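You operate a simulated robot arm through the tools that you are given. There is no shell and no other tool. Be economical: measure what you need, move in short steps, check, and stop when the job is done.

You run a simulated two-armed robot. Do the job below in one go: nothing can be reset, and whatever is moved stays where it is left.

Task
Hold the card holder steady and lift the deck out for round three.
Fine: deck on the sideboard top; push the holder back to about the vase's row; yellow score on one, round dial on three.
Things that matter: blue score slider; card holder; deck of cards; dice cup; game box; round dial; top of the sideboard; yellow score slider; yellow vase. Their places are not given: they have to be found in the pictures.

The check looks at the end state, three seconds after you hand in, the way a careful person would. Anything else that was tipped, shoved, dropped, spilled or broken makes it a failure.

Robot
Two 7-joint arms with two-finger parallel grippers on one trunk that stands fixed in place. Base frame: the origin is at the foot of the trunk, x ahead of it, y to its left, z up; the work surface is at about z = 0.82. Units: m, degrees, N and s.
The left shoulder is at [0.07, 0.163, 1.195], the right one opposite. With the tool pointing down near the work surface each hand reaches from about 0.38 to 0.88 m from the base axis, measured 20 degrees to its own side. Payload 3.43 kg a hand.
Tool frame (each hand has its own): the origin (TCP) lies between the finger pads and is the grasp point; the fingertips stand 0.034 m ahead of it; z points along the fingers, y is the line along which they close. The gripper opens to 0.128 m. The fingers are 0.024 m wide and 0.012 m thick; the gripper's body (0.048 by 0.13 m) begins 0.096 m behind the TCP.
Orientation is told as [roll, pitch, yaw] about the base's x, y, z axes, in that order, counted from this pose: with the fingers straight down and closing along the base's y, the tool's x points along the base's -x, its y along +y and its z along -z.

Tools
- The arms move only by the tool send_rows. It takes "left_deltas", "right_deltas" or both (then of equal length, played together; a hand with none holds still); each is a list of rows, each a list of 7 numbers: the shift along the tool's x, y, z in m, then the turn, a rotation vector about the tool's x, y, z in degrees, then the gripper command, from -1 (shut) to 1 (fully open), values between in proportion. In form: [[tx, ty, tz, ax, ay, az, jaw], ...]. A call has 1 to 8 rows; each row shifts and turns the commanded pose from where the row before left it, along the tool's axes as they then stand. Rows are played at 5 a second. More than 0.05 m and 8.6 degrees between two rows, or a gripper value outside its range, and nothing of the call is played. A pose out of reach is approached as far as the arm can. The call stops where the force on the tool passes 40 N (or 10 N more than at its start, if that is more) or the arm is blocked; 0.2 s more then pass. Each finger travels about 0.153 m/s and halts on what it meets, pressing with about 26 N; the grip force reading is that of the motor and also rises with nothing between the fingers. The clock runs only during rows and for 0.2 s after the last one: add rows that do not move to give the fingers time. It gives the time, the measured TCP pose, the force on the tool (base axes), the opening and the grip force at its end, in the units of the frame above (readings bear some noise), with the torque about the TCP (base axes, N m) and any sound that the robot's microphone picked up, and new pictures: "show" is both (left out), scene, wrist or none (wrist: the cameras of the hands that moved).
- Cameras (640 x 400 px; columns grow to the right, rows downward): "scene" is now at [0.1342, -0.012, 1.4107]; the picture's right is [-0.15, -0.99, 0.00], its down [-0.67, 0.10, -0.73] and it looks along [0.72, -0.11, -0.68] (base axes); focal length 312 px, centre (320, 200). "left" rides on the left gripper at [0.076, 0.011, -0.16] in its tool frame; the picture's right is [-0.15, 0.99, 0.00], its down [-0.88, -0.13, -0.46] and it looks along [-0.45, -0.07, 0.89] (tool axes); focal length 234 px, centre (320, 200). "right" rides on the right gripper at [0.076, -0.011, -0.16] in its tool frame; the picture's right is [0.15, 0.99, 0.00], its down [-0.88, 0.13, -0.46] and it looks along [-0.45, 0.07, 0.89] (tool axes); focal length 234 px, centre (320, 200).
- move_column(by): slides the trunk up (or, below 0, down) by that many m; the arms and the scene camera ride with it, the base frame stays. It gives what a move gives, with no picture.
- turn_head(pan, tilt): turns the head with the scene camera to pan (to the left, within 86 degrees either way) and tilt (down, from -29 to 69), counted from straight ahead of the robot. It gives what a move gives, and a new picture of the scene camera.
- probe_pixels(camera, pixels): for up to 12 pixels [column, row] of the newest picture of that camera ("zoom" is the newest enlarged one), the place [x, y, z] in the base frame of the surface seen there, good to about 0.002 m. It takes no simulated time.
- zoom(camera, box): a new picture of the part [left, top, right, bottom] of that camera's present view, enlarged. It takes no simulated time.
- close_job(): hands the job in; it is judged then, once.

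Work in short steps. Measure before you move; look again where a grasp or a placing could have gone wrong, and mend it. You have 80 turns and 200 pictures in all, those below and enlarged ones among them. Open the grippers and draw the arms clear of the work before you hand the job in, unless the task says otherwise; then end with one line.

The tools are called after "Emit:" as a command line: name --argument value ..., lists and objects as JSON in quotes. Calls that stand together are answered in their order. send_rows: Moves the arms, as the interface text tells. Its arguments: {"type":"object","properties":{"left_deltas":{"type":"array"},"right_deltas":{"type":"array"},"show":{"type":"string","enum":["both","scene","wrist","none"]}},"required":[]} The other tools are called the same way: move_column (by) slides the trunk up or down; turn_head (pan, tilt) turns the head that bears the scene camera; probe_pixels (camera, pixels) gives the place of the surface under pixels of a picture; zoom (camera, box) takes an enlarged picture of a part of a camera's view; close_job () hands the job in.

At the start:

```text
t: 0.0
left_tool_pos: [0.6458, 0.1582, 1.1042]
left_orientation: [0.0, 0.0, 0.0]
left_contact_force: [-0.6, -0.6, 0.0]
left_torque: [0.01, -0.03, -0.01]
left_gripper_width: 0.1278
left_finger_force: 0.1
right_tool_pos: [0.6026, -0.398, 1.1178]
right_orientation: [0.0, -0.1, 0.0]
right_contact_force: [0.1, 0.3, -0.1]
right_torque: [0.01, 0.02, -0.02]
right_gripper_width: 0.128
right_finger_force: 0.1
trunk travel left (down, up): [-0.675, 0.265]
head pan, tilt: [-8.6, 43.0]
```

scene: 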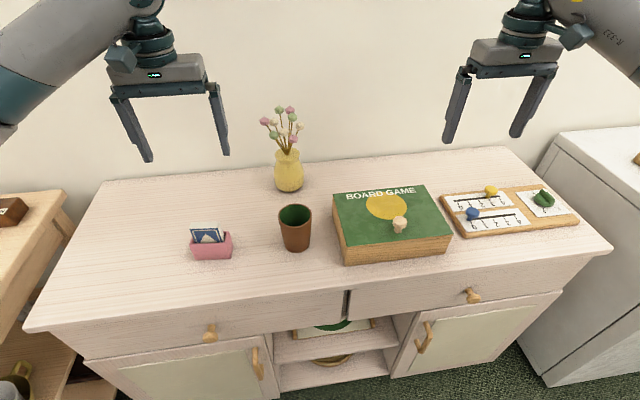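
right: 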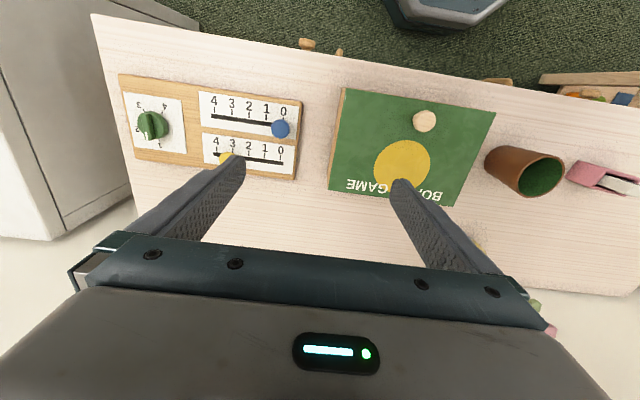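
left: 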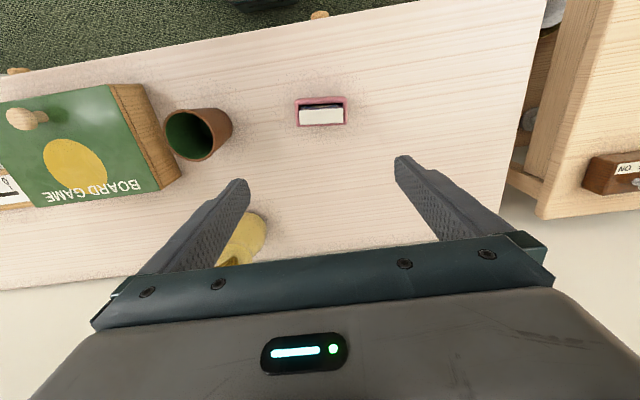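

The card holder is at about (212,245) in the scene view and the score board is at about (510,210). I'll zoom in on both.

Emit:
zoom --camera "scene" --box '[160, 200, 260, 270]'

Emit:
zoom --camera "right" --box '[110, 60, 310, 185]'

Emit:
probe_pixels --camera "scene" --pixels '[[212, 252], [195, 255], [231, 251], [206, 230], [195, 228], [220, 228], [289, 180], [295, 235], [491, 191], [472, 214], [544, 197], [212, 270]]'

Emit:
probe_pixels --camera "left" --pixels '[[322, 110], [298, 101], [346, 100], [299, 123], [346, 121], [302, 109], [342, 107], [322, 126]]'

```text
5.71 times, centred on (210, 235) of scene
```

zoom: 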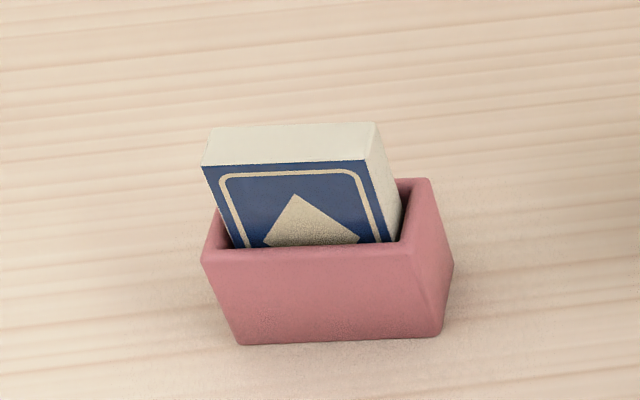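

```text
3.20 times, centred on (210, 122) of right
```

zoom: 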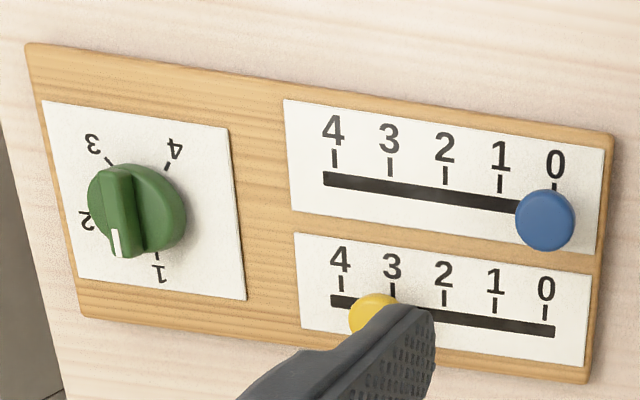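

```text
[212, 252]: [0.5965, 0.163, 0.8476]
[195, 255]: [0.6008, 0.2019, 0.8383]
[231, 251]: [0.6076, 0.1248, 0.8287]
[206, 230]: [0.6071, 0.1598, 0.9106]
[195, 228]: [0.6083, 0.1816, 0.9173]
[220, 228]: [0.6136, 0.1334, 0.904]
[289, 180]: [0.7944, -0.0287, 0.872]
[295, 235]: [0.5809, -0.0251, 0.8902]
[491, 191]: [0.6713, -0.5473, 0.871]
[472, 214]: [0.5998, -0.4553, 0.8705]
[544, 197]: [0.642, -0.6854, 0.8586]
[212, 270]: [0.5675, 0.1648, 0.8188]
```

```text
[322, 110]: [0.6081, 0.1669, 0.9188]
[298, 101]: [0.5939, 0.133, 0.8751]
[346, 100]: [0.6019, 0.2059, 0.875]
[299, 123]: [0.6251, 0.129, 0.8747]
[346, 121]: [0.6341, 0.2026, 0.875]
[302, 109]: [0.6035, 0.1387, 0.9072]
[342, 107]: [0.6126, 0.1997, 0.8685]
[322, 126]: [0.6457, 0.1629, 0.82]
```

The holder is about 0.075 × 0.04 × 0.055, centred near (0.614, 0.168). The deck stands in it with its top at z 0.919. Yellow is on 3 and the dial points near 1. I'll deal with the board first, bringing the right hand over it for a closer look.

Emit:
send_rows --right_deltas '[[0.02, -0.045, 0.01, 0, 0, 0, 0], [0.02, -0.045, 0.01, 0, 0, 0, -0.5], [0.02, -0.045, 0.01, 0, 0, 0, -0.6], [0.0, -0.045, 0.0, 0, 0, 0, -0.6], [0, 0, 0, 0, 0, 0, -0.6]]' --show "both"

```text
refused: row 1 steps farther than a row can; nothing moved
```

Row 1 was just over the step limit, so I'll use smaller steps.

Emit:
send_rows --right_deltas '[[0.015, -0.04, 0.01, 0, 0, 0, 0], [0.015, -0.04, 0.01, 0, 0, 0, -0.5], [0.015, -0.04, 0.01, 0, 0, 0, -0.6], [0.015, -0.04, 0.0, 0, 0, 0, -0.6], [0, -0.02, 0, 0, 0, 0, -0.6]]' --show "both"

```text
t: 1.2
left_tool_pos: [0.6465, 0.1571, 1.1045]
left_orientation: [0.1, 0.1, 0.1]
left_contact_force: [-1.0, -0.8, -0.7]
left_torque: [0.0, 0.02, -0.02]
left_gripper_width: 0.128
left_finger_force: 0.1
right_tool_pos: [0.5431, -0.575, 1.0865]
right_orientation: [0.0, 0.0, 0.2]
right_contact_force: [-0.1, 1.0, -0.6]
right_torque: [0.01, 0.02, 0.0]
right_gripper_width: 0.0257
right_finger_force: 0.1
trunk travel left (down, up): [-0.675, 0.265]
head pan, tilt: [-8.6, 43.0]
```

scene: 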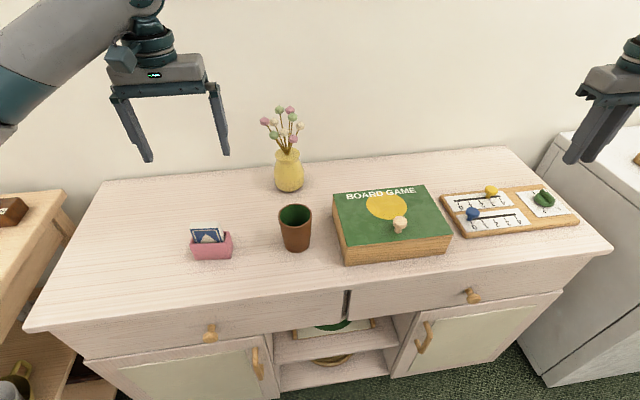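
right: 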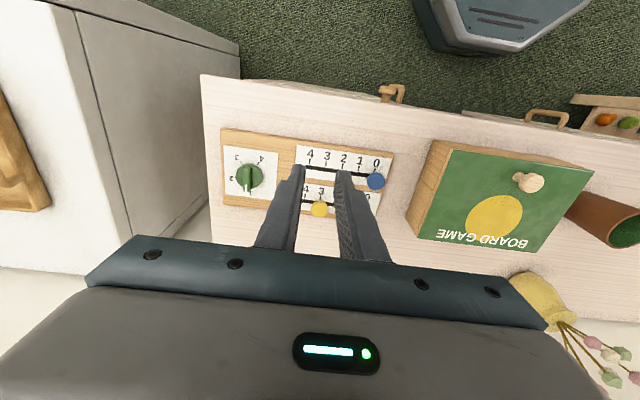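

The dial is at about (243,178) and yellow at about (319,208) in the right view. I'll zoom in on the board and probe its marks.

Emit:
zoom --camera "right" --box '[215, 125, 295, 220]'

Emit:
probe_pixels --camera "zoom" --pixels '[[200, 150], [400, 150], [320, 220], [300, 250]]'

Emit:
zoom --camera "scene" --box '[435, 175, 585, 245]'

```text
4.21 times, centred on (255, 172) of right
```

zoom: 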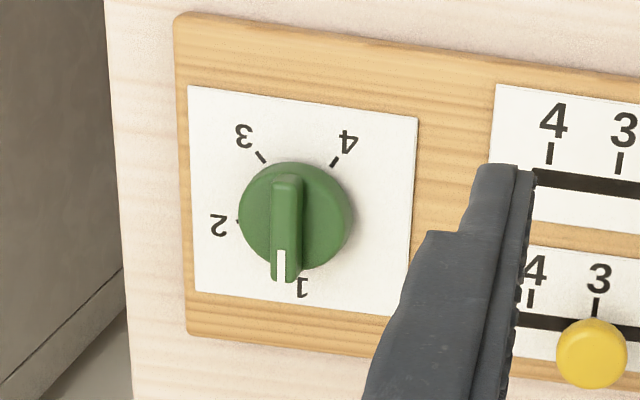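

```text
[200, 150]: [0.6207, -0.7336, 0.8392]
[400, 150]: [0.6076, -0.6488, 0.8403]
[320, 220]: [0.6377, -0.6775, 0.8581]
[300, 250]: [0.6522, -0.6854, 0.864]
```

```text
4.27 times, centred on (510, 210) of scene
```

zoom: 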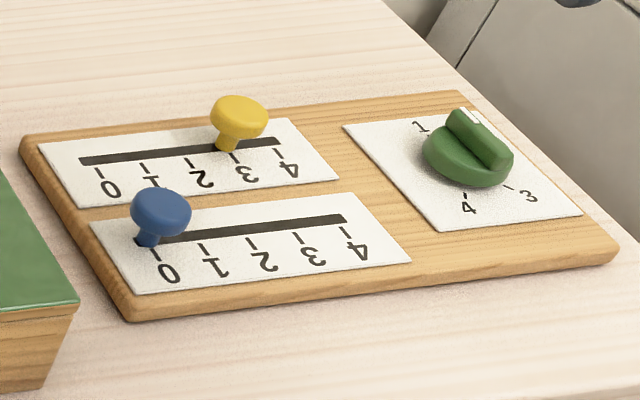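

The pointer is on 1. I'll probe the dial ticks and pointer, and from the scene zoom the slider ticks.

Emit:
probe_pixels --camera "zoom" --pixels '[[82, 161], [280, 143], [103, 170], [147, 167], [192, 160], [235, 156], [281, 151], [239, 112], [226, 146], [509, 186], [466, 195], [430, 136]]'

Emit:
zoom --camera "right" --box '[223, 145, 279, 205]'

```text
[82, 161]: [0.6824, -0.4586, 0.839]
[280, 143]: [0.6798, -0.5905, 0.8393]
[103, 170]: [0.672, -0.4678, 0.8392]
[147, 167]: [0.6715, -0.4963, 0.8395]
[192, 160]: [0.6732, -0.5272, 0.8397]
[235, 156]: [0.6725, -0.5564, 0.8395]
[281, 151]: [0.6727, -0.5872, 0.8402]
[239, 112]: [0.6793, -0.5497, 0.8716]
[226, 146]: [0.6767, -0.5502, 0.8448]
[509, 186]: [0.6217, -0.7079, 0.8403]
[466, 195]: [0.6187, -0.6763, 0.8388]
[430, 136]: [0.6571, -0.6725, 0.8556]
```

```text
6.67 times, centred on (251, 175) of right
```

zoom: 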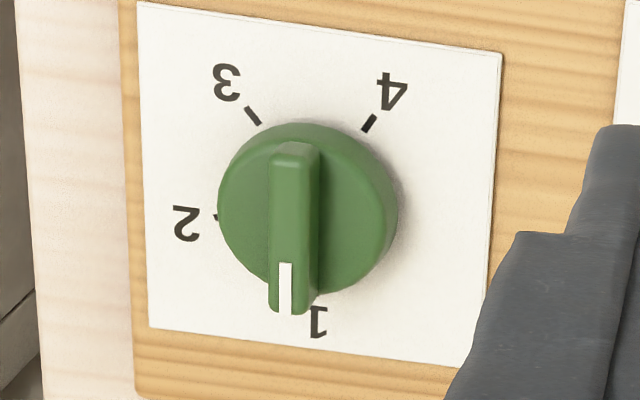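

Slider ticks are 0.030 apart, with 1 at y = -0.496. Now I'll probe the dial ticks, pointer ends and base.

Emit:
probe_pixels --camera "zoom" --pixels '[[252, 116], [370, 123], [217, 217], [318, 308], [295, 150], [285, 270], [286, 300], [275, 220], [315, 220], [225, 220], [395, 215], [345, 180]]'

Emit:
probe_pixels --camera "right" --pixels '[[319, 209], [312, 209], [326, 209], [319, 202], [319, 216], [375, 181], [368, 181], [382, 181]]'

```text
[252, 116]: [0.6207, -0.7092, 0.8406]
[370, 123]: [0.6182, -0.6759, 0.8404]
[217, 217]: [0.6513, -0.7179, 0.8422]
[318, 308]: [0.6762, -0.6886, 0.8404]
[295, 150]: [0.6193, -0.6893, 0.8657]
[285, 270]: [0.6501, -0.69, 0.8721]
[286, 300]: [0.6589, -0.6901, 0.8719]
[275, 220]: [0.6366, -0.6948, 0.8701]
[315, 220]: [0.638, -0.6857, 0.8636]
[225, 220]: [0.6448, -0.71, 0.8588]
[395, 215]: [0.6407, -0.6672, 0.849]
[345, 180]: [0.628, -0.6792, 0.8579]
```

```text
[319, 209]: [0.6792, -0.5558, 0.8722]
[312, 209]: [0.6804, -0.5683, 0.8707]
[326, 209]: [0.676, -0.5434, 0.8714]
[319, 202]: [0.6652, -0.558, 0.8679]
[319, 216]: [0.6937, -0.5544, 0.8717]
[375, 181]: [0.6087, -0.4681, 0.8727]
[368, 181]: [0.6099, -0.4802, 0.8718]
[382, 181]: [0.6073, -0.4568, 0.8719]
```

The dial centre is about (0.640, -0.690), with its bar along x and bar top at z 0.872. Tick 3 is at about -137° from the pointer's current direction. I'll move above the dial.

Emit:
send_rows --right_deltas '[[-0.0195, -0.0225, 0.0275, 0, 0, 0, -0.6], [-0.0195, -0.0225, 0.0275, 0, 0, 0, -0.6], [-0.0195, -0.0225, 0.0275, 0, 0, 0, -0.6], [-0.0195, -0.0225, 0.0275, 0, 0, 0, -0.5], [-0.0195, -0.0225, 0.0275, 0, 0, 0, -0.5], [0, 0, 0, 0, 0, 0, -0.5]]' --show "wrist"

```text
t: 2.6
left_tool_pos: [0.6457, 0.1579, 1.1059]
left_orientation: [0.0, 0.1, 0.0]
left_contact_force: [0.4, -0.7, 0.7]
left_torque: [0.01, 0.02, 0.03]
left_gripper_width: 0.1278
left_finger_force: 0.1
right_tool_pos: [0.5864, -0.6185, 1.0329]
right_orientation: [-0.1, -0.1, 0.0]
right_contact_force: [0.0, 1.0, -0.6]
right_torque: [0.02, 0.03, -0.02]
right_gripper_width: 0.032
right_finger_force: 0.0
right hand out of reach, approached as far as the arm can: row 2, 3, 4, 5
trunk travel left (down, up): [-0.675, 0.265]
head pan, tilt: [-8.6, 43.0]
```

right: 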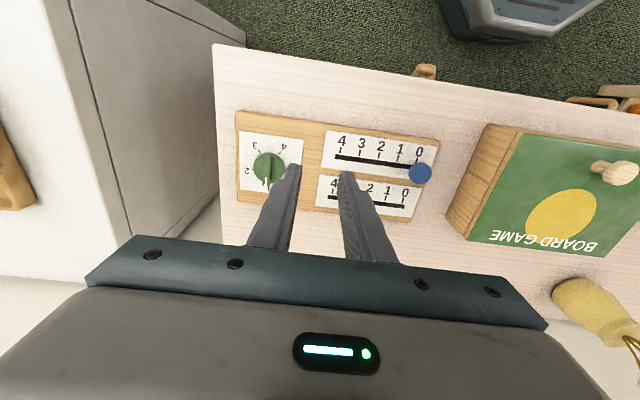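

The dial is just past reach at this height. Raising the trunk should bring the shoulder level with the wrist, so I'll slide it up.

Emit:
move_column --by 0.2

Emit:
send_rows --right_deltas '[[0, 0, 0.04, 0, 0, 0, -0.5], [0, 0, 0.04, 0, 0, 0, -0.5]]' --show "none"

```text
t: 4.8
left_tool_pos: [0.6461, 0.1586, 1.3041]
left_orientation: [0.1, 0.1, 0.1]
left_contact_force: [0.7, -0.7, -0.6]
left_torque: [0.02, 0.0, 0.01]
left_gripper_width: 0.1282
left_finger_force: 0.1
right_tool_pos: [0.586, -0.6188, 1.2326]
right_orientation: [-0.1, 0.0, -0.2]
right_contact_force: [-0.4, -0.3, -1.2]
right_torque: [-0.01, 0.02, -0.01]
right_gripper_width: 0.032
right_finger_force: 0.2
trunk travel left (down, up): [-0.875, 0.065]
head pan, tilt: [-8.6, 43.0]
```

```text
t: 5.4
left_tool_pos: [0.6462, 0.1564, 1.3042]
left_orientation: [0.0, 0.1, 0.0]
left_contact_force: [-0.4, -0.3, 0.0]
left_torque: [0.05, 0.0, -0.02]
left_gripper_width: 0.1281
left_finger_force: 0.0
right_tool_pos: [0.5864, -0.6203, 1.15]
right_orientation: [0.0, 0.0, -0.1]
right_contact_force: [-0.1, -0.3, -0.1]
right_torque: [-0.02, 0.06, 0.01]
right_gripper_width: 0.0321
right_finger_force: 0.1
trunk travel left (down, up): [-0.875, 0.065]
head pan, tilt: [-8.6, 43.0]
```

The command restarts from the measured pose. I'll descend to z 0.95 and move out to above the dial.

Emit:
send_rows --right_deltas '[[0, 0, 0.04, 0, 0, 0, -0.5], [0, 0, 0.04, 0, 0, 0, -0.5], [0, 0, 0.04, 0, 0, 0, -0.5], [-0.0135, -0.0175, 0.02, 0, 0, 0, -0.5], [-0.0135, -0.0175, 0.02, 0, 0, 0, -0.5], [-0.0135, -0.0175, 0.02, 0, 0, 0, -0.5], [-0.0135, -0.0175, 0.02, 0, 0, 0, -0.5]]' --show "both"

```text
t: 7.0
left_tool_pos: [0.646, 0.1578, 1.3043]
left_orientation: [0.1, -0.1, 0.1]
left_contact_force: [-0.2, -0.6, 0.7]
left_torque: [-0.02, 0.0, 0.03]
left_gripper_width: 0.128
left_finger_force: 0.1
right_tool_pos: [0.588, -0.6167, 1.0458]
right_orientation: [-0.3, 0.0, -0.2]
right_contact_force: [0.6, 1.7, -0.5]
right_torque: [0.02, 0.0, 0.0]
right_gripper_width: 0.0318
right_finger_force: 0.1
right hand out of reach, approached as far as the arm can: row 3, 4, 5, 6, 7
trunk travel left (down, up): [-0.875, 0.065]
head pan, tilt: [-8.6, 43.0]
```

scene: 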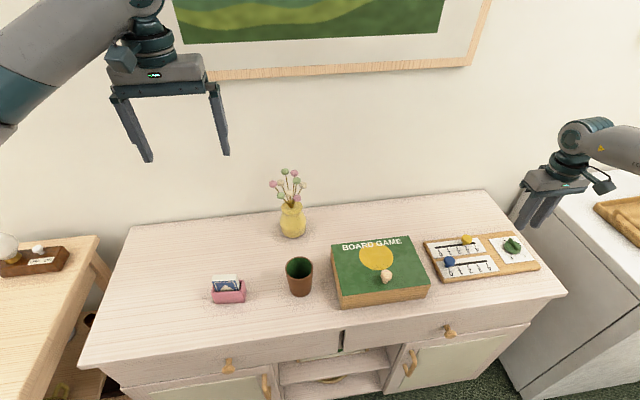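
right: 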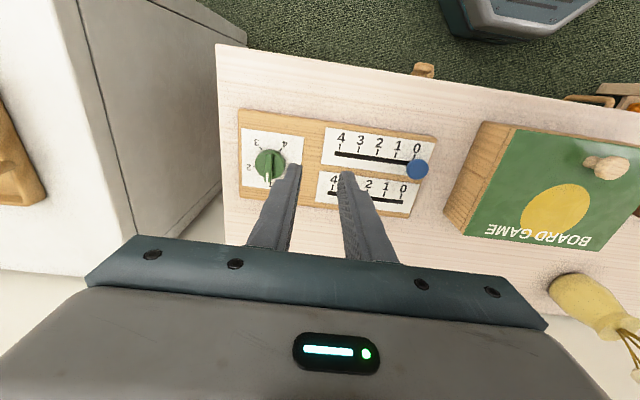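

It's still limited at this trunk height, so the best shoulder height for z≈0.9 is probably nearer 1.17. I'll raise the hand and bring the trunk back down.

Emit:
send_rows --right_deltas '[[0.01, 0.01, -0.045, 0, 0, 0, -0.5], [0, 0, -0.045, 0, 0, 0, -0.5], [0, 0, -0.045, 0, 0, 0, -0.5], [0, 0, -0.02, 0, 0, 0, -0.5]]' --show "none"

Emit:
move_column --by -0.22

Emit:
send_rows --right_deltas '[[-0.015, -0.015, 0.02, 0, 0, 0, -0.5], [-0.015, -0.015, 0.02, 0, 0, 0, -0.5], [-0.015, -0.018, 0, 0, 0, 0, -0.5], [-0.015, -0.018, 0, 0, 0, 0, -0.5], [-0.01, -0.018, 0, 0, 0, 0, -0.5]]' --show "wrist"

```text
t: 8.0
left_tool_pos: [0.6453, 0.1587, 1.3034]
left_orientation: [0.1, 0.0, 0.0]
left_contact_force: [-0.4, -1.2, 0.3]
left_torque: [-0.02, -0.01, -0.03]
left_gripper_width: 0.128
left_finger_force: 0.0
right_tool_pos: [0.58, -0.6086, 1.1992]
right_orientation: [-0.1, 0.0, -0.2]
right_contact_force: [-0.1, 0.5, 0.6]
right_torque: [0.0, -0.01, 0.04]
right_gripper_width: 0.0322
right_finger_force: 0.0
trunk travel left (down, up): [-0.875, 0.065]
head pan, tilt: [-8.6, 43.0]
```

```text
t: 10.3
left_tool_pos: [0.6445, 0.1588, 1.0835]
left_orientation: [0.1, 0.0, -0.1]
left_contact_force: [0.4, 0.7, -0.2]
left_torque: [0.02, -0.02, -0.01]
left_gripper_width: 0.1283
left_finger_force: 0.1
right_tool_pos: [0.5788, -0.6092, 0.979]
right_orientation: [-0.2, 0.0, -0.1]
right_contact_force: [-0.4, 0.2, 0.2]
right_torque: [-0.02, 0.0, 0.0]
right_gripper_width: 0.0321
right_finger_force: 0.1
trunk travel left (down, up): [-0.655, 0.285]
head pan, tilt: [-8.6, 43.0]
```

```text
t: 11.5
left_tool_pos: [0.6453, 0.1582, 1.0838]
left_orientation: [0.0, 0.1, 0.0]
left_contact_force: [-0.1, -0.8, 0.0]
left_torque: [0.02, -0.03, 0.0]
left_gripper_width: 0.128
left_finger_force: 0.0
right_tool_pos: [0.5908, -0.6177, 0.9646]
right_orientation: [0.0, -0.1, -0.2]
right_contact_force: [0.7, -0.4, 0.1]
right_torque: [0.02, -0.01, -0.03]
right_gripper_width: 0.0318
right_finger_force: 0.1
right hand out of reach, approached as far as the arm can: row 1, 2, 3, 4, 5
trunk travel left (down, up): [-0.655, 0.285]
head pan, tilt: [-8.6, 43.0]
```

right: 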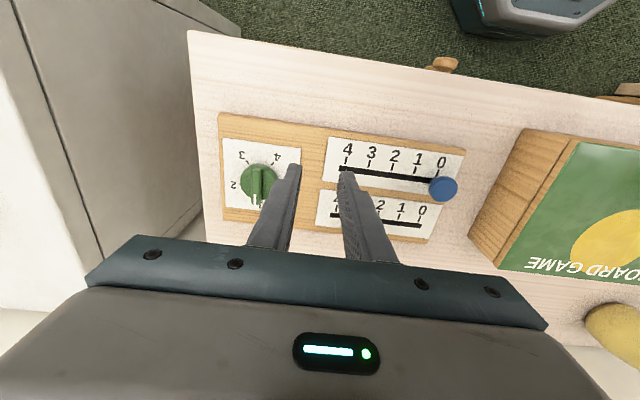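

It's stuck again at about the same radius, which may be a wrist limit from the yaw. I'll yaw the hand to face outward (-41°) and try moving straight out.

Emit:
send_rows --right_deltas '[[0.02, 0.02, 0, 0, 0, 8.2, -0.5], [0, 0, 0, 0, 0, 8.2, -0.5], [0, 0, 0, 0, 0, 8.2, -0.5], [0, 0, 0, 0, 0, 8.2, -0.5], [0, 0, 0, 0, 0, 8.2, -0.5], [-0.04, 0, 0, 0, 0, 0, -0.5], [-0.04, 0, 0, 0, 0, 0, -0.5], [-0.04, 0, 0, 0, 0, 0, -0.5]]' --show "none"

```text
t: 13.3
left_tool_pos: [0.6473, 0.1589, 1.0834]
left_orientation: [0.1, 0.0, 0.0]
left_contact_force: [0.6, -0.2, -0.3]
left_torque: [0.01, 0.01, -0.01]
left_gripper_width: 0.1281
left_finger_force: 0.0
right_tool_pos: [0.6631, -0.6757, 0.9622]
right_orientation: [-0.2, 0.1, -41.1]
right_contact_force: [0.3, -0.1, -1.1]
right_torque: [-0.02, 0.04, -0.01]
right_gripper_width: 0.0322
right_finger_force: 0.1
trunk travel left (down, up): [-0.655, 0.285]
head pan, tilt: [-8.6, 43.0]
```

Yaw was the limit: the hand now reaches (0.663, -0.676). I'll move over the dial centre and test how far the yaw goes back toward 0.

Emit:
send_rows --right_deltas '[[0.0082, -0.0257, 0, 0, 0, 0, -0.5], [0, 0, 0, 0, 0, -8, -0.5], [0, 0, 0, 0, 0, -8, -0.5], [0, 0, 0, 0, 0, -8, -0.5], [0, 0, 0, 0, 0, -8, -0.5], [0, 0, 0, 0, 0, -8, -0.5]]' --show "none"

```text
t: 14.7
left_tool_pos: [0.6462, 0.1584, 1.0835]
left_orientation: [0.0, 0.0, 0.0]
left_contact_force: [0.4, 1.3, -0.2]
left_torque: [0.02, 0.0, -0.02]
left_gripper_width: 0.1282
left_finger_force: 0.0
right_tool_pos: [0.6387, -0.6913, 0.962]
right_orientation: [-0.1, 0.0, -21.1]
right_contact_force: [-0.1, 0.7, -0.8]
right_torque: [-0.04, 0.03, 0.0]
right_gripper_width: 0.0318
right_finger_force: 0.0
right hand out of reach, approached as far as the arm can: row 4, 5, 6
trunk travel left (down, up): [-0.655, 0.285]
head pan, tilt: [-8.6, 43.0]
```

Yaw stops at -21°. I'll test the other direction toward -137° at this height before gripping.

Emit:
send_rows --right_deltas '[[0, 0, 0, 0, 0, 8.4, -0.5], [0, 0, 0, 0, 0, 8.4, -0.5], [0, 0, 0, 0, 0, 8.4, -0.5], [0, 0, 0, 0, 0, 8.4, -0.5], [0, 0, 0, 0, 0, 8.4, -0.5], [0, 0, 0, 0, 0, 8.4, -0.5], [0, 0, 0, 0, 0, 8.4, -0.5], [0, 0, 0, 0, 0, 8.4, -0.5]]' --show "none"

Emit:
send_rows --right_deltas '[[0, 0, 0, 0, 0, 8.3, -0.5], [0, 0, 0, 0, 0, 8.3, -0.5], [0, 0, 0, 0, 0, 8.3, -0.5], [0, 0, 0, 0, 0, 8.3, -0.5], [0, 0, 0, 0, 0, 8.3, -0.5], [0, 0, 0, 0, 0, 8.3, -0.5]]' --show "wrist"

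```text
t: 16.5
left_tool_pos: [0.6453, 0.1582, 1.0837]
left_orientation: [0.0, 0.0, 0.1]
left_contact_force: [-0.4, -0.9, 0.0]
left_torque: [-0.01, 0.02, 0.02]
left_gripper_width: 0.1279
left_finger_force: 0.0
right_tool_pos: [0.6397, -0.6923, 0.9613]
right_orientation: [0.0, -0.1, -88.5]
right_contact_force: [0.3, -0.4, -0.6]
right_torque: [0.01, 0.0, -0.01]
right_gripper_width: 0.0322
right_finger_force: 0.0
trunk travel left (down, up): [-0.655, 0.285]
head pan, tilt: [-8.6, 43.0]
```

```text
t: 17.9
left_tool_pos: [0.6458, 0.1582, 1.0835]
left_orientation: [0.0, 0.0, 0.1]
left_contact_force: [-0.2, 0.6, 0.5]
left_torque: [0.01, 0.01, 0.0]
left_gripper_width: 0.128
left_finger_force: 0.0
right_tool_pos: [0.6399, -0.6919, 0.963]
right_orientation: [0.1, -0.1, -138.2]
right_contact_force: [-0.4, -0.1, -0.1]
right_torque: [-0.01, -0.01, -0.01]
right_gripper_width: 0.032
right_finger_force: 0.0
trunk travel left (down, up): [-0.655, 0.285]
head pan, tilt: [-8.6, 43.0]
```

right: 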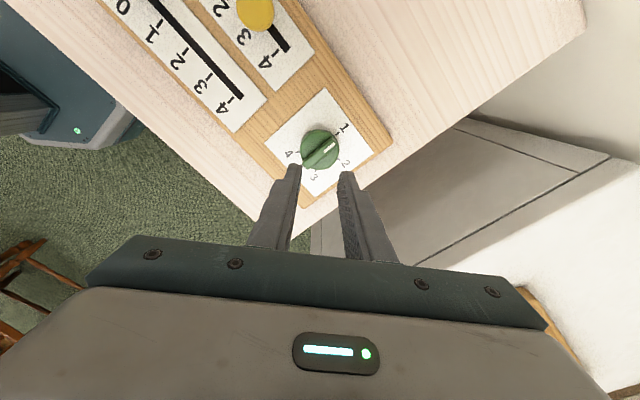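

The full range down to -138° is available. This view is also good for measuring the dial accurately, so I'll zoom in and probe.

Emit:
zoom --camera "right" --box '[270, 105, 370, 195]'

```text
4.44 times, centred on (320, 150) of right
```

zoom: 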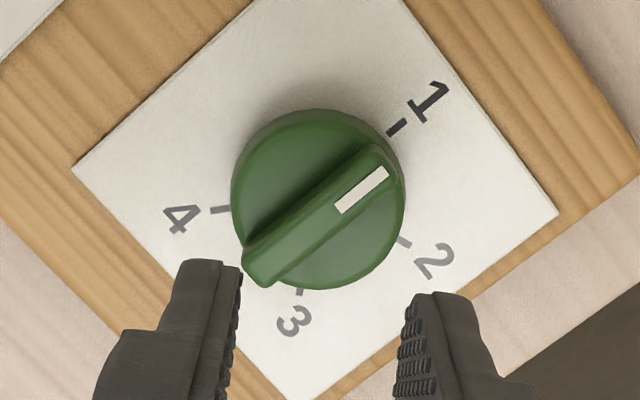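

I'll probe the ticks, the disc edges and the two ends of the bar.

Emit:
probe_pixels --camera "zoom" --pixels '[[398, 127], [221, 209], [299, 292], [404, 242], [236, 200], [402, 210], [320, 113], [315, 285], [362, 190], [387, 172], [262, 268], [320, 220]]'

```text
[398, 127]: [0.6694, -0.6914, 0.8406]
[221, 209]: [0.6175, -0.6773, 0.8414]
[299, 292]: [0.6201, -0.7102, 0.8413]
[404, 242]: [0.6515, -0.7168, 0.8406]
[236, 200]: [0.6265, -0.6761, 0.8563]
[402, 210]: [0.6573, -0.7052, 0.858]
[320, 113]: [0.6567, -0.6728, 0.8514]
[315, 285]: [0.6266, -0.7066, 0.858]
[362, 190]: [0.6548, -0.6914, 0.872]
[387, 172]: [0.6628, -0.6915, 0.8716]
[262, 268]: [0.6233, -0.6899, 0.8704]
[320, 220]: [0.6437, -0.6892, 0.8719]
```

The centre is (0.642, -0.690), tick 3 lies at -138° and the pointer at -2°. I'll go back to yaw -23°, centre and open a bit wider.

Emit:
send_rows --right_deltas '[[0, 0, 0, 0, 0, -8.2, -0.4], [0, 0, 0, 0, 0, -8.2, -0.4], [0, 0, 0, 0, 0, -8.2, -0.4], [0, 0, 0, 0, 0, -8.2, -0.4], [0, 0, 0, 0, 0, -8.2, -0.4], [0, 0, 0, 0, 0, -8.2, -0.4], [0, 0, 0, 0, 0, -8.2, -0.4]]' --show "none"

Emit:
send_rows --right_deltas '[[0, 0, 0, 0, 0, -8.2, -0.4], [0, 0, 0, 0, 0, -8.2, -0.4], [0, 0, 0, 0, 0, -8.2, -0.4], [0, 0, 0, 0, 0, -8.2, -0.4], [0, 0, 0, 0, 0, -8.2, -0.4], [0, 0, 0, 0, 0, -8.2, -0.4], [0, 0, 0, 0, 0, -8.2, -0.4], [0, 0, 0.02, 0, 0, 0, -0.4]]' --show "wrist"

```text
t: 19.5
left_tool_pos: [0.6454, 0.1592, 1.0843]
left_orientation: [0.0, -0.1, 0.2]
left_contact_force: [0.4, 0.0, 0.2]
left_torque: [0.03, 0.0, -0.01]
left_gripper_width: 0.1283
left_finger_force: 0.1
right_tool_pos: [0.6394, -0.6915, 0.9636]
right_orientation: [0.0, -0.2, -80.6]
right_contact_force: [-0.7, 0.0, 0.3]
right_torque: [0.0, -0.03, -0.02]
right_gripper_width: 0.0385
right_finger_force: 0.1
trunk travel left (down, up): [-0.655, 0.285]
head pan, tilt: [-8.6, 43.0]
```

```text
t: 21.3
left_tool_pos: [0.6459, 0.1581, 1.084]
left_orientation: [0.0, 0.0, 0.0]
left_contact_force: [-0.1, -0.2, 0.0]
left_torque: [0.02, -0.01, 0.01]
left_gripper_width: 0.128
left_finger_force: 0.1
right_tool_pos: [0.6397, -0.6926, 0.9438]
right_orientation: [0.1, 0.0, -23.2]
right_contact_force: [0.6, -0.4, 0.5]
right_torque: [-0.01, 0.01, 0.01]
right_gripper_width: 0.0383
right_finger_force: 0.0
trunk travel left (down, up): [-0.655, 0.285]
head pan, tilt: [-8.6, 43.0]
```

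right: 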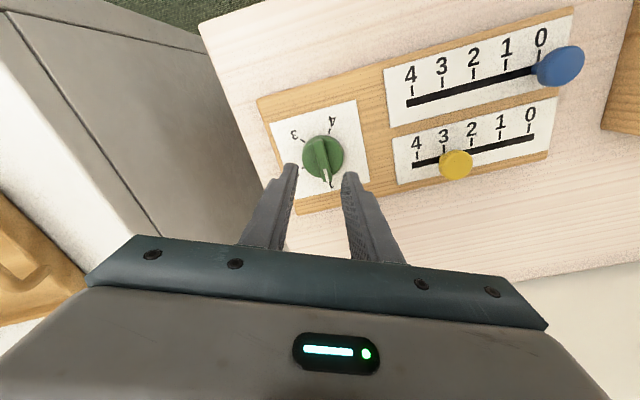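

The fingers straddle the dial at (322,157). I'll descend to z≈0.8955 and then close.

Emit:
send_rows --right_deltas '[[-0.001, 0.003, 0.02, 0, 0, 0, -0.4], [0, 0, 0.02, 0, 0, 0, -0.4], [0, 0, 0.0085, 0, 0, 0, -0.4], [0, 0, 0, 0, 0, 0, -0.4]]' --show "wrist"

```text
t: 22.3
left_tool_pos: [0.6456, 0.1579, 1.0836]
left_orientation: [0.0, 0.0, 0.1]
left_contact_force: [0.1, -0.1, 0.5]
left_torque: [-0.03, 0.01, 0.01]
left_gripper_width: 0.1279
left_finger_force: 0.0
right_tool_pos: [0.6412, -0.6904, 0.8946]
right_orientation: [0.1, 0.0, -23.3]
right_contact_force: [0.5, 0.2, 0.5]
right_torque: [0.0, -0.02, 0.02]
right_gripper_width: 0.0382
right_finger_force: 0.2
trunk travel left (down, up): [-0.655, 0.285]
head pan, tilt: [-8.6, 43.0]
```

right: 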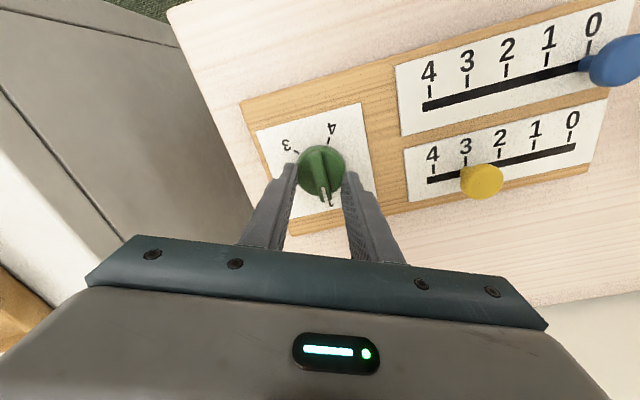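

The position is good and there's no contact yet. Closing on the bar.

Emit:
send_rows --right_deltas '[[0, 0, 0, 0, 0, 0, -0.7], [0, 0, 0, 0, 0, 0, -0.9], [0, 0, 0, 0, 0, 0, -1], [0, 0, 0, 0, 0, 0, -1]]' --show "wrist"

```text
t: 23.3
left_tool_pos: [0.6459, 0.1583, 1.0851]
left_orientation: [0.0, 0.0, 0.0]
left_contact_force: [-0.2, 0.2, -0.3]
left_torque: [0.0, 0.03, 0.03]
left_gripper_width: 0.128
left_finger_force: 0.1
right_tool_pos: [0.6415, -0.6905, 0.8954]
right_orientation: [-0.1, 0.0, -23.3]
right_contact_force: [-0.2, 1.8, -0.9]
right_torque: [0.12, 0.08, -0.03]
right_gripper_width: 0.0106
right_finger_force: 44.2
trunk travel left (down, up): [-0.655, 0.285]
head pan, tilt: [-8.6, 43.0]
```

right: 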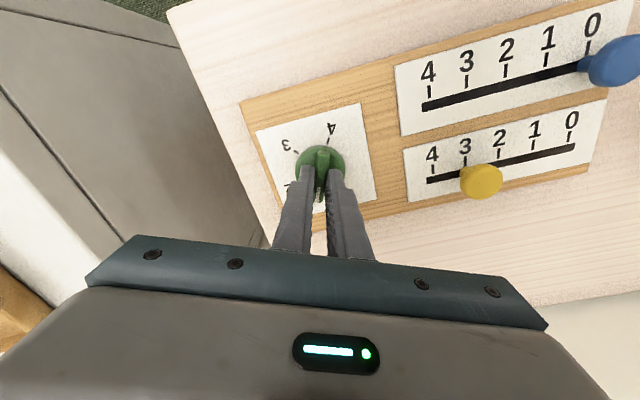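

The opening is 0.0106, so the bar has aligned with the jaws. Turning to -138°.

Emit:
send_rows --right_deltas '[[0, 0, 0, 0, 0, 8.2, -1], [0, 0, 0, 0, 0, 8.2, -1], [0, 0, 0, 0, 0, 8.2, -1], [0, 0, 0, 0, 0, 8.2, -1], [0, 0, 0, 0, 0, 8.2, -1], [0, 0, 0, 0, 0, 8.2, -1], [0, 0, 0, 0, 0, 8.2, -1]]' --show "none"

Emit:
send_rows --right_deltas '[[0, 0, 0, 0, 0, 8.2, -1], [0, 0, 0, 0, 0, 8.2, -1], [0, 0, 0, 0, 0, 8.2, -1], [0, 0, 0, 0, 0, 8.2, -1], [0, 0, 0, 0, 0, 8.2, -1], [0, 0, 0, 0, 0, 8.2, -1], [0, 0, 0, 0, 0, 8.2, -1]]' --show "wrist"

```text
t: 24.9
left_tool_pos: [0.646, 0.1578, 1.0841]
left_orientation: [0.0, 0.0, -0.1]
left_contact_force: [0.6, -0.1, -0.5]
left_torque: [0.04, 0.01, 0.02]
left_gripper_width: 0.1282
left_finger_force: 0.1
right_tool_pos: [0.6406, -0.6905, 0.8946]
right_orientation: [0.0, -0.1, -80.9]
right_contact_force: [0.1, -3.9, 0.4]
right_torque: [-0.25, 0.03, 0.01]
right_gripper_width: 0.011
right_finger_force: 44.4
trunk travel left (down, up): [-0.655, 0.285]
head pan, tilt: [-8.6, 43.0]
```

```text
t: 26.5
left_tool_pos: [0.6463, 0.1571, 1.0836]
left_orientation: [0.1, 0.0, 0.0]
left_contact_force: [-0.2, -0.5, -0.1]
left_torque: [0.0, -0.01, -0.01]
left_gripper_width: 0.1281
left_finger_force: 0.0
right_tool_pos: [0.6395, -0.69, 0.8946]
right_orientation: [0.0, -0.1, -138.3]
right_contact_force: [0.5, -10.6, 5.0]
right_torque: [-1.2, 1.04, -0.02]
right_gripper_width: 0.0111
right_finger_force: 44.3
trunk travel left (down, up): [-0.655, 0.285]
head pan, tilt: [-8.6, 43.0]
```

right: 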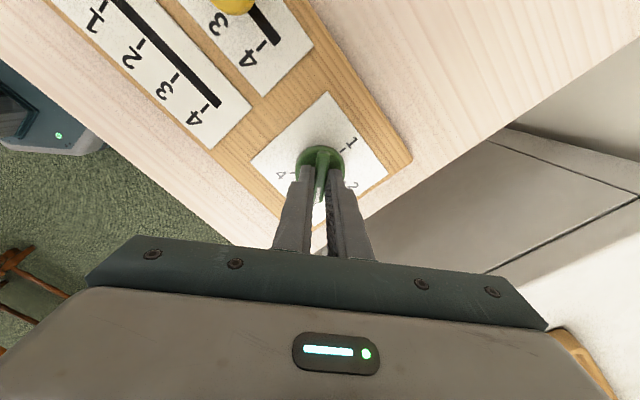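

Some side force has built up, but the dial followed. I'll open and lift straight up to check.

Emit:
send_rows --right_deltas '[[0, 0, 0, 0, 0, 0, -0.6], [0, 0, 0, 0, 0, 0, -0.4], [0, 0, -0.02, 0, 0, 0, -0.4], [0, 0, -0.04, 0, 0, 0, -0.4], [0, 0, -0.01, 0, 0, 0, -0.4]]' --show "none"

Emit:
zoom --camera "right" --box '[270, 105, 370, 195]'

```text
t: 27.7
left_tool_pos: [0.6459, 0.1572, 1.0839]
left_orientation: [0.0, 0.1, 0.1]
left_contact_force: [-0.9, 0.7, 0.4]
left_torque: [-0.02, 0.02, -0.03]
left_gripper_width: 0.1278
left_finger_force: 0.0
right_tool_pos: [0.6409, -0.6895, 0.964]
right_orientation: [0.0, -0.1, -138.1]
right_contact_force: [-0.8, 1.0, -0.4]
right_torque: [0.02, -0.04, 0.0]
right_gripper_width: 0.0383
right_finger_force: 0.0
trunk travel left (down, up): [-0.655, 0.285]
head pan, tilt: [-8.6, 43.0]
```

```text
4.44 times, centred on (320, 150) of right
```

zoom: 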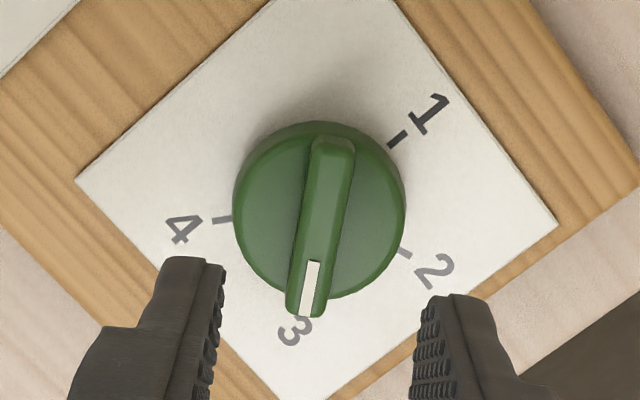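

The pointer appears to be on 3. I'll probe the bar to verify the angle.

Emit:
probe_pixels --camera "zoom" --pixels '[[334, 155], [305, 305], [312, 270], [323, 210], [392, 139], [405, 254], [222, 219], [303, 298]]'

```text
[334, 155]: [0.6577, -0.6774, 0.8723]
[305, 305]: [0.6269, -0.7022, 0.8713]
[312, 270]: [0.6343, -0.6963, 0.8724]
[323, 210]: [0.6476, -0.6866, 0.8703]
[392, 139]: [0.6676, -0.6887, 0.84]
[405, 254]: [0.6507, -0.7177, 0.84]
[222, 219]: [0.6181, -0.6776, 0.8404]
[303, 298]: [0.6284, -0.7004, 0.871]
```

The pointer reads -141°, against tick 3 at about -138°, so that's good. Next is the yellow slider: I'll rotate to yaw -40° and move above it.

Emit:
send_rows --right_deltas '[[0, 0, 0, 0, 0, -8.2, -0.3], [0, 0, 0, 0, 0, -8.2, -0.3], [0, 0, 0, 0, 0, -8.2, -0.3], [0, 0, 0, 0, 0, -8.2, -0.3], [0, 0, 0, 0, 0, -8.2, -0.3], [0, 0, 0, 0, 0, -8.2, -0.3], [0, 0, 0, 0, 0, -8.2, -0.3], [0, 0, 0, 0, 0, -8.2, -0.3]]' --show "none"

Emit:
send_rows --right_deltas '[[0, 0, 0, 0, 0, -8.2, -0.3], [0, 0, 0, 0, 0, -8.2, -0.3], [0, 0, 0, 0, 0, -8.2, -0.3], [0, 0, 0, 0, 0, -8.2, -0.3], [0.0185, 0.0427, 0, 0, 0, 0, -0.3], [0.0185, 0.0427, 0, 0, 0, 0, -0.3], [0.0185, 0.0427, 0, 0, 0, 0, -0.3], [0, 0, 0, 0, 0, 0, -0.3]]' --show "wrist"

```text
t: 29.5
left_tool_pos: [0.6453, 0.1578, 1.0836]
left_orientation: [0.0, -0.1, 0.2]
left_contact_force: [0.4, 0.1, -0.2]
left_torque: [-0.01, 0.0, 0.01]
left_gripper_width: 0.128
left_finger_force: 0.0
right_tool_pos: [0.6411, -0.6905, 0.9652]
right_orientation: [0.0, -0.1, -72.4]
right_contact_force: [0.0, 0.2, -0.5]
right_torque: [0.0, 0.03, -0.02]
right_gripper_width: 0.0448
right_finger_force: 0.0
trunk travel left (down, up): [-0.655, 0.285]
head pan, tilt: [-8.6, 43.0]
```

```text
t: 31.3
left_tool_pos: [0.6458, 0.1577, 1.0842]
left_orientation: [-0.1, -0.1, 0.0]
left_contact_force: [-1.3, -1.0, -0.3]
left_torque: [0.01, -0.01, 0.01]
left_gripper_width: 0.1279
left_finger_force: 0.0
right_tool_pos: [0.6765, -0.5544, 0.9666]
right_orientation: [0.0, -0.1, -39.7]
right_contact_force: [0.1, -0.9, 0.3]
right_torque: [-0.06, -0.02, -0.02]
right_gripper_width: 0.0449
right_finger_force: 0.1
trunk travel left (down, up): [-0.655, 0.285]
head pan, tilt: [-8.6, 43.0]
```

right: 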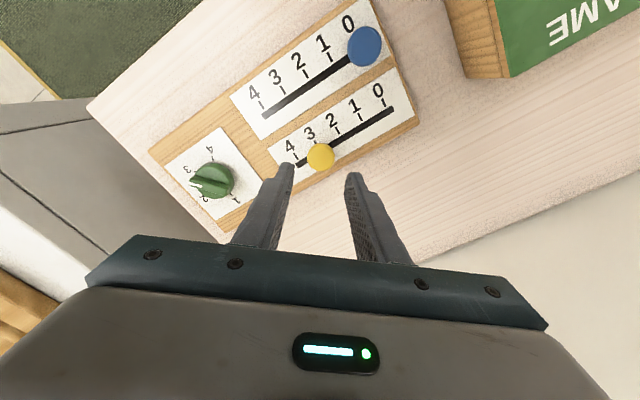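

Yellow sits between the fingers at (321,156). I'll centre, descend to z 0.889 and close.

Emit:
send_rows --right_deltas '[[-0.0037, 0.001, 0.035, 0, 0, 0, -0.3], [0, 0, 0.03, 0, 0, 0, -0.3], [0, 0, 0.0125, 0, 0, 0, -0.3], [0, 0, 0, 0, 0, 0, -0.3], [0, 0, 0, 0, 0, 0, -0.6], [0, 0, 0, 0, 0, 0, -0.8], [0, 0, 0, 0, 0, 0, -0.8]]' --show "wrist"

```text
t: 32.9
left_tool_pos: [0.6455, 0.1594, 1.0836]
left_orientation: [0.0, 0.1, 0.0]
left_contact_force: [-0.1, 0.7, 0.1]
left_torque: [-0.01, 0.03, -0.02]
left_gripper_width: 0.1277
left_finger_force: 0.0
right_tool_pos: [0.6823, -0.5561, 0.887]
right_orientation: [-0.1, 0.0, -39.7]
right_contact_force: [-1.6, 0.7, -3.6]
right_torque: [-0.09, -0.2, -0.28]
right_gripper_width: 0.0311
right_finger_force: 45.5
trunk travel left (down, up): [-0.655, 0.285]
head pan, tilt: [-8.6, 43.0]
```

right: 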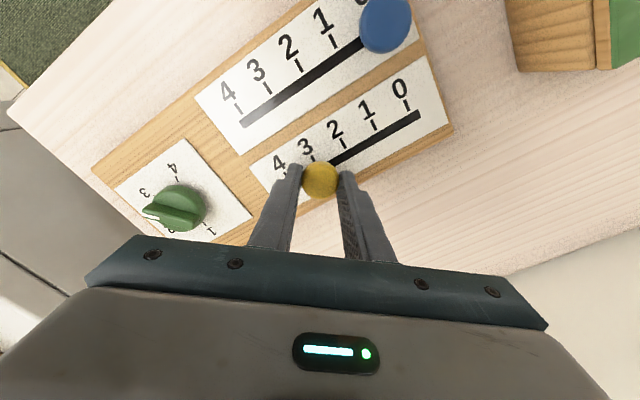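

It's gripped (0.031). Now I'll slide +y by 0.06 along the slot to 1.

Emit:
send_rows --right_deltas '[[0.0075, 0.0093, 0, 0, 0, 0, -0.8], [0.0075, 0.0093, 0, 0, 0, 0, -0.8], [0.0075, 0.0093, 0, 0, 0, 0, -0.8], [0.0075, 0.0093, 0, 0, 0, 0, -0.8], [0.0075, 0.0093, 0, 0, 0, 0, -0.8], [0, 0, 0, 0, 0, 0, -0.8]]' --show "wrist"

```text
t: 34.3
left_tool_pos: [0.6437, 0.1571, 1.0861]
left_orientation: [0.0, -0.1, 0.1]
left_contact_force: [0.6, -0.2, -0.3]
left_torque: [0.02, -0.02, 0.02]
left_gripper_width: 0.1282
left_finger_force: 0.0
right_tool_pos: [0.6803, -0.4974, 0.8883]
right_orientation: [-0.2, 0.1, -39.7]
right_contact_force: [-27.6, 3.2, -13.1]
right_torque: [-0.09, 0.68, -0.42]
right_gripper_width: 0.031
right_finger_force: 45.4
trunk travel left (down, up): [-0.655, 0.285]
head pan, tilt: [-8.6, 43.0]
```

right: 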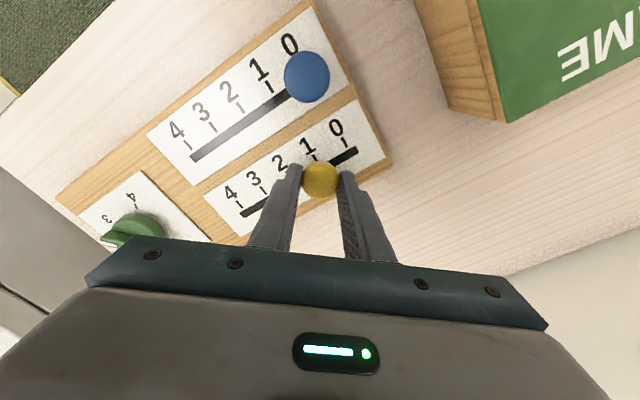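

There's 27 N sideways from the slot guiding the knob. I'll ease x by about -2 mm, then open and lift.

Emit:
send_rows --right_deltas '[[0.0015, -0.0013, 0, 0, 0, 0, -0.8], [0, 0, 0, 0, 0, 0, -0.45], [0, 0, 0, 0, 0, 0, -0.3], [0, 0, -0.03, 0, 0, 0, -0.3], [0, 0, -0.04, 0, 0, 0, -0.3], [0, 0, 0, 0, 0, 0, -0.3]]' --show "both"

Emit:
zoom --camera "right" --box '[170, 20, 410, 230]'

```text
t: 35.7
left_tool_pos: [0.6453, 0.1583, 1.0835]
left_orientation: [0.0, 0.0, 0.1]
left_contact_force: [0.5, 1.2, -0.5]
left_torque: [0.01, 0.0, 0.02]
left_gripper_width: 0.1278
left_finger_force: 0.1
right_tool_pos: [0.6845, -0.4969, 0.9576]
right_orientation: [0.0, -0.1, -39.7]
right_contact_force: [0.7, -0.7, 0.4]
right_torque: [0.01, 0.02, 0.02]
right_gripper_width: 0.0448
right_finger_force: 0.1
trunk travel left (down, up): [-0.655, 0.285]
head pan, tilt: [-8.6, 43.0]
```

scene: 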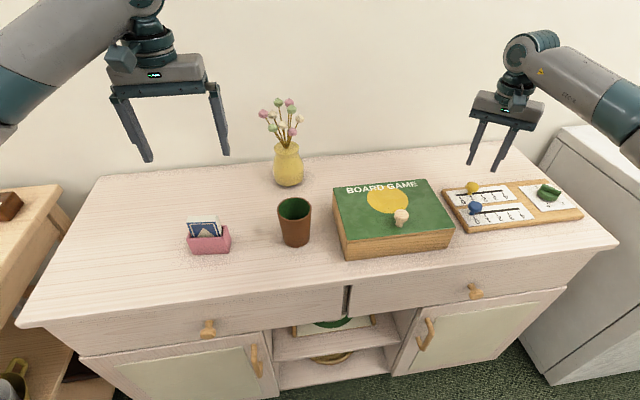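
right: 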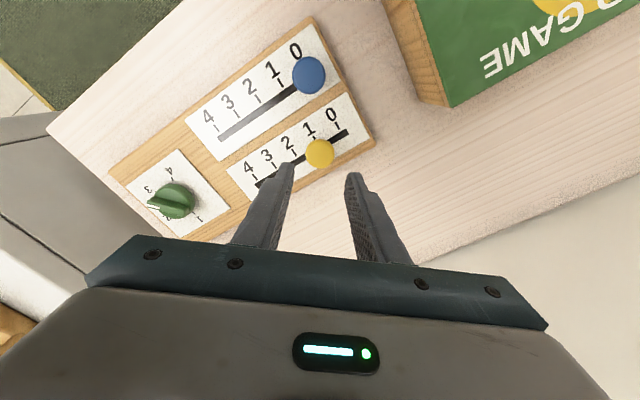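

```text
1.90 times, centred on (290, 125) of right
```

zoom: 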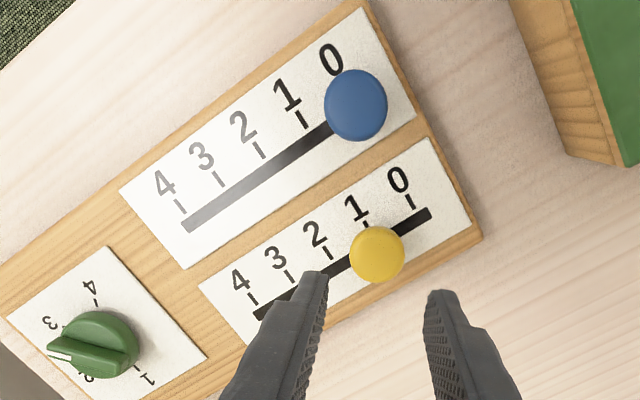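

Yellow looks to be on 1. I'll probe it along with the ticks and blue.

Emit:
probe_pixels --camera "zoom" --pixels '[[377, 253], [356, 253], [398, 253], [366, 213], [410, 202], [329, 250], [356, 104], [303, 119]]'

```text
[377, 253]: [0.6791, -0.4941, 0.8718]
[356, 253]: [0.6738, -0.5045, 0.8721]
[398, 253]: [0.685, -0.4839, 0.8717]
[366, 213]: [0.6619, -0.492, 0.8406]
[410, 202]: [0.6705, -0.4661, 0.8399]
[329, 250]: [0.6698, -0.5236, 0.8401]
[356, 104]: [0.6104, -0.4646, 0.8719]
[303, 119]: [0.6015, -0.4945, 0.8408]
```

Yellow is at y = -0.494, matching tick 1 at -0.4945. Next I'll pull the right hand back and up, and bring the left hand in front of the holder.

Emit:
send_rows --right_deltas '[[0.02, 0, -0.04, 0, 0, 0, 0], [0.03, 0, -0.04, 0, 0, 0, 0], [0.03, 0, -0.02, 0, 0, 0, 0], [0, 0, 0, 0, 0, -8, 0], [0, 0, 0, 0, 0, -8, 0]]' --left_deltas '[[0.0325, 0, 0.032, 0, 0, 0, 0.3], [0.0325, 0, 0.032, 0, 0, 0, 0.3], [0.0325, 0, 0.032, 0, 0, 0, 0.3], [0.0325, 0.005, 0.03, 0, 0, 0, 0.3], [0, 0.005, 0, 0, 0, 6.3, 0.3]]' --show "none"

Emit:
send_rows --left_deltas '[[0, 0, 0, 0, -7.9, 0, 0.3], [0, 0, 0, 0, -7.9, 0, 0.3], [0, 0, 0, 0, -7.9, 0, 0.3], [0, 0, 0, 0, -7.9, 0, 0.3], [0, 0, 0, 0, -7.9, 0, 0.3], [0, 0, 0, 0, -7.9, 0, 0.3], [0, 0, 0, 0, -7.9, 0, 0.3]]' --show "both"

```text
t: 36.9
left_tool_pos: [0.5152, 0.1675, 0.9574]
left_orientation: [0.0, 0.0, -6.4]
left_contact_force: [0.0, -1.2, 0.3]
left_torque: [0.03, 0.02, 0.02]
left_gripper_width: 0.0831
left_finger_force: 0.1
right_tool_pos: [0.6212, -0.4459, 1.0585]
right_orientation: [0.0, 0.0, -23.6]
right_contact_force: [0.1, 0.7, 0.5]
right_torque: [0.01, -0.01, 0.01]
right_gripper_width: 0.064
right_finger_force: 0.0
trunk travel left (down, up): [-0.655, 0.285]
head pan, tilt: [-8.6, 43.0]
```

```text
t: 38.5
left_tool_pos: [0.5555, 0.1609, 0.9506]
left_orientation: [0.0, -55.3, -6.2]
left_contact_force: [0.2, 0.0, -0.2]
left_torque: [-0.02, -0.06, -0.01]
left_gripper_width: 0.0833
left_finger_force: 0.1
left hand out of reach, approached as far as the arm can: row 5, 6, 7
right_tool_pos: [0.6211, -0.445, 1.0588]
right_orientation: [0.0, -0.1, -23.7]
right_contact_force: [-0.6, -0.6, -0.2]
right_torque: [-0.06, 0.0, 0.01]
right_gripper_width: 0.0639
right_finger_force: 0.0
trunk travel left (down, up): [-0.655, 0.285]
head pan, tilt: [-8.6, 43.0]
```

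scene: 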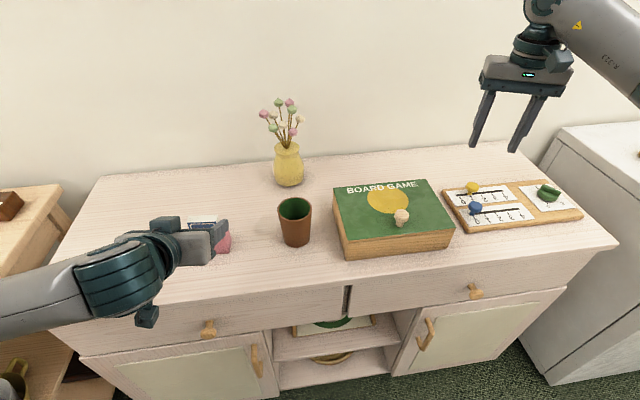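
left: 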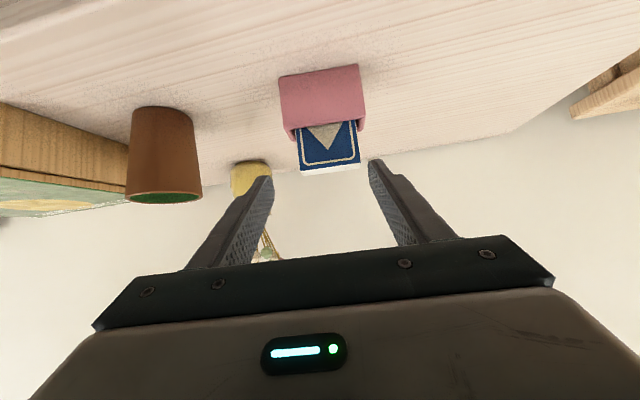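

The orientation is good and the fingers straddle the holder's line. I'll probe the holder from here.

Emit:
probe_pixels --camera "left" --pixels '[[281, 80], [357, 68], [284, 122], [363, 113], [322, 100], [300, 150], [357, 145], [305, 171], [358, 165], [330, 169], [290, 138], [364, 130]]'

Emit:
zoom --camera "left" --box '[260, 50, 390, 190]'

```text
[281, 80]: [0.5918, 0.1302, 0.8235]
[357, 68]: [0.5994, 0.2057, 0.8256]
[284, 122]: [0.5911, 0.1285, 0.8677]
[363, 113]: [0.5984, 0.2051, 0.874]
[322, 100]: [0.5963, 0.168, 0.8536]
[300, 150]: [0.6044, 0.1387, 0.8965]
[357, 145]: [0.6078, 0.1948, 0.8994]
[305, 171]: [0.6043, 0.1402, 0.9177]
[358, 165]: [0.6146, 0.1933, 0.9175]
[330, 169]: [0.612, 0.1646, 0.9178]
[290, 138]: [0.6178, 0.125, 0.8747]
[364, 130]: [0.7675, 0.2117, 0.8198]
```

```text
2.86 times, centred on (325, 120) of left
```

zoom: 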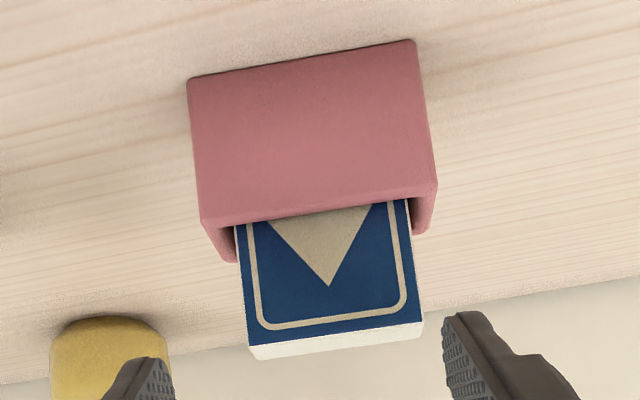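

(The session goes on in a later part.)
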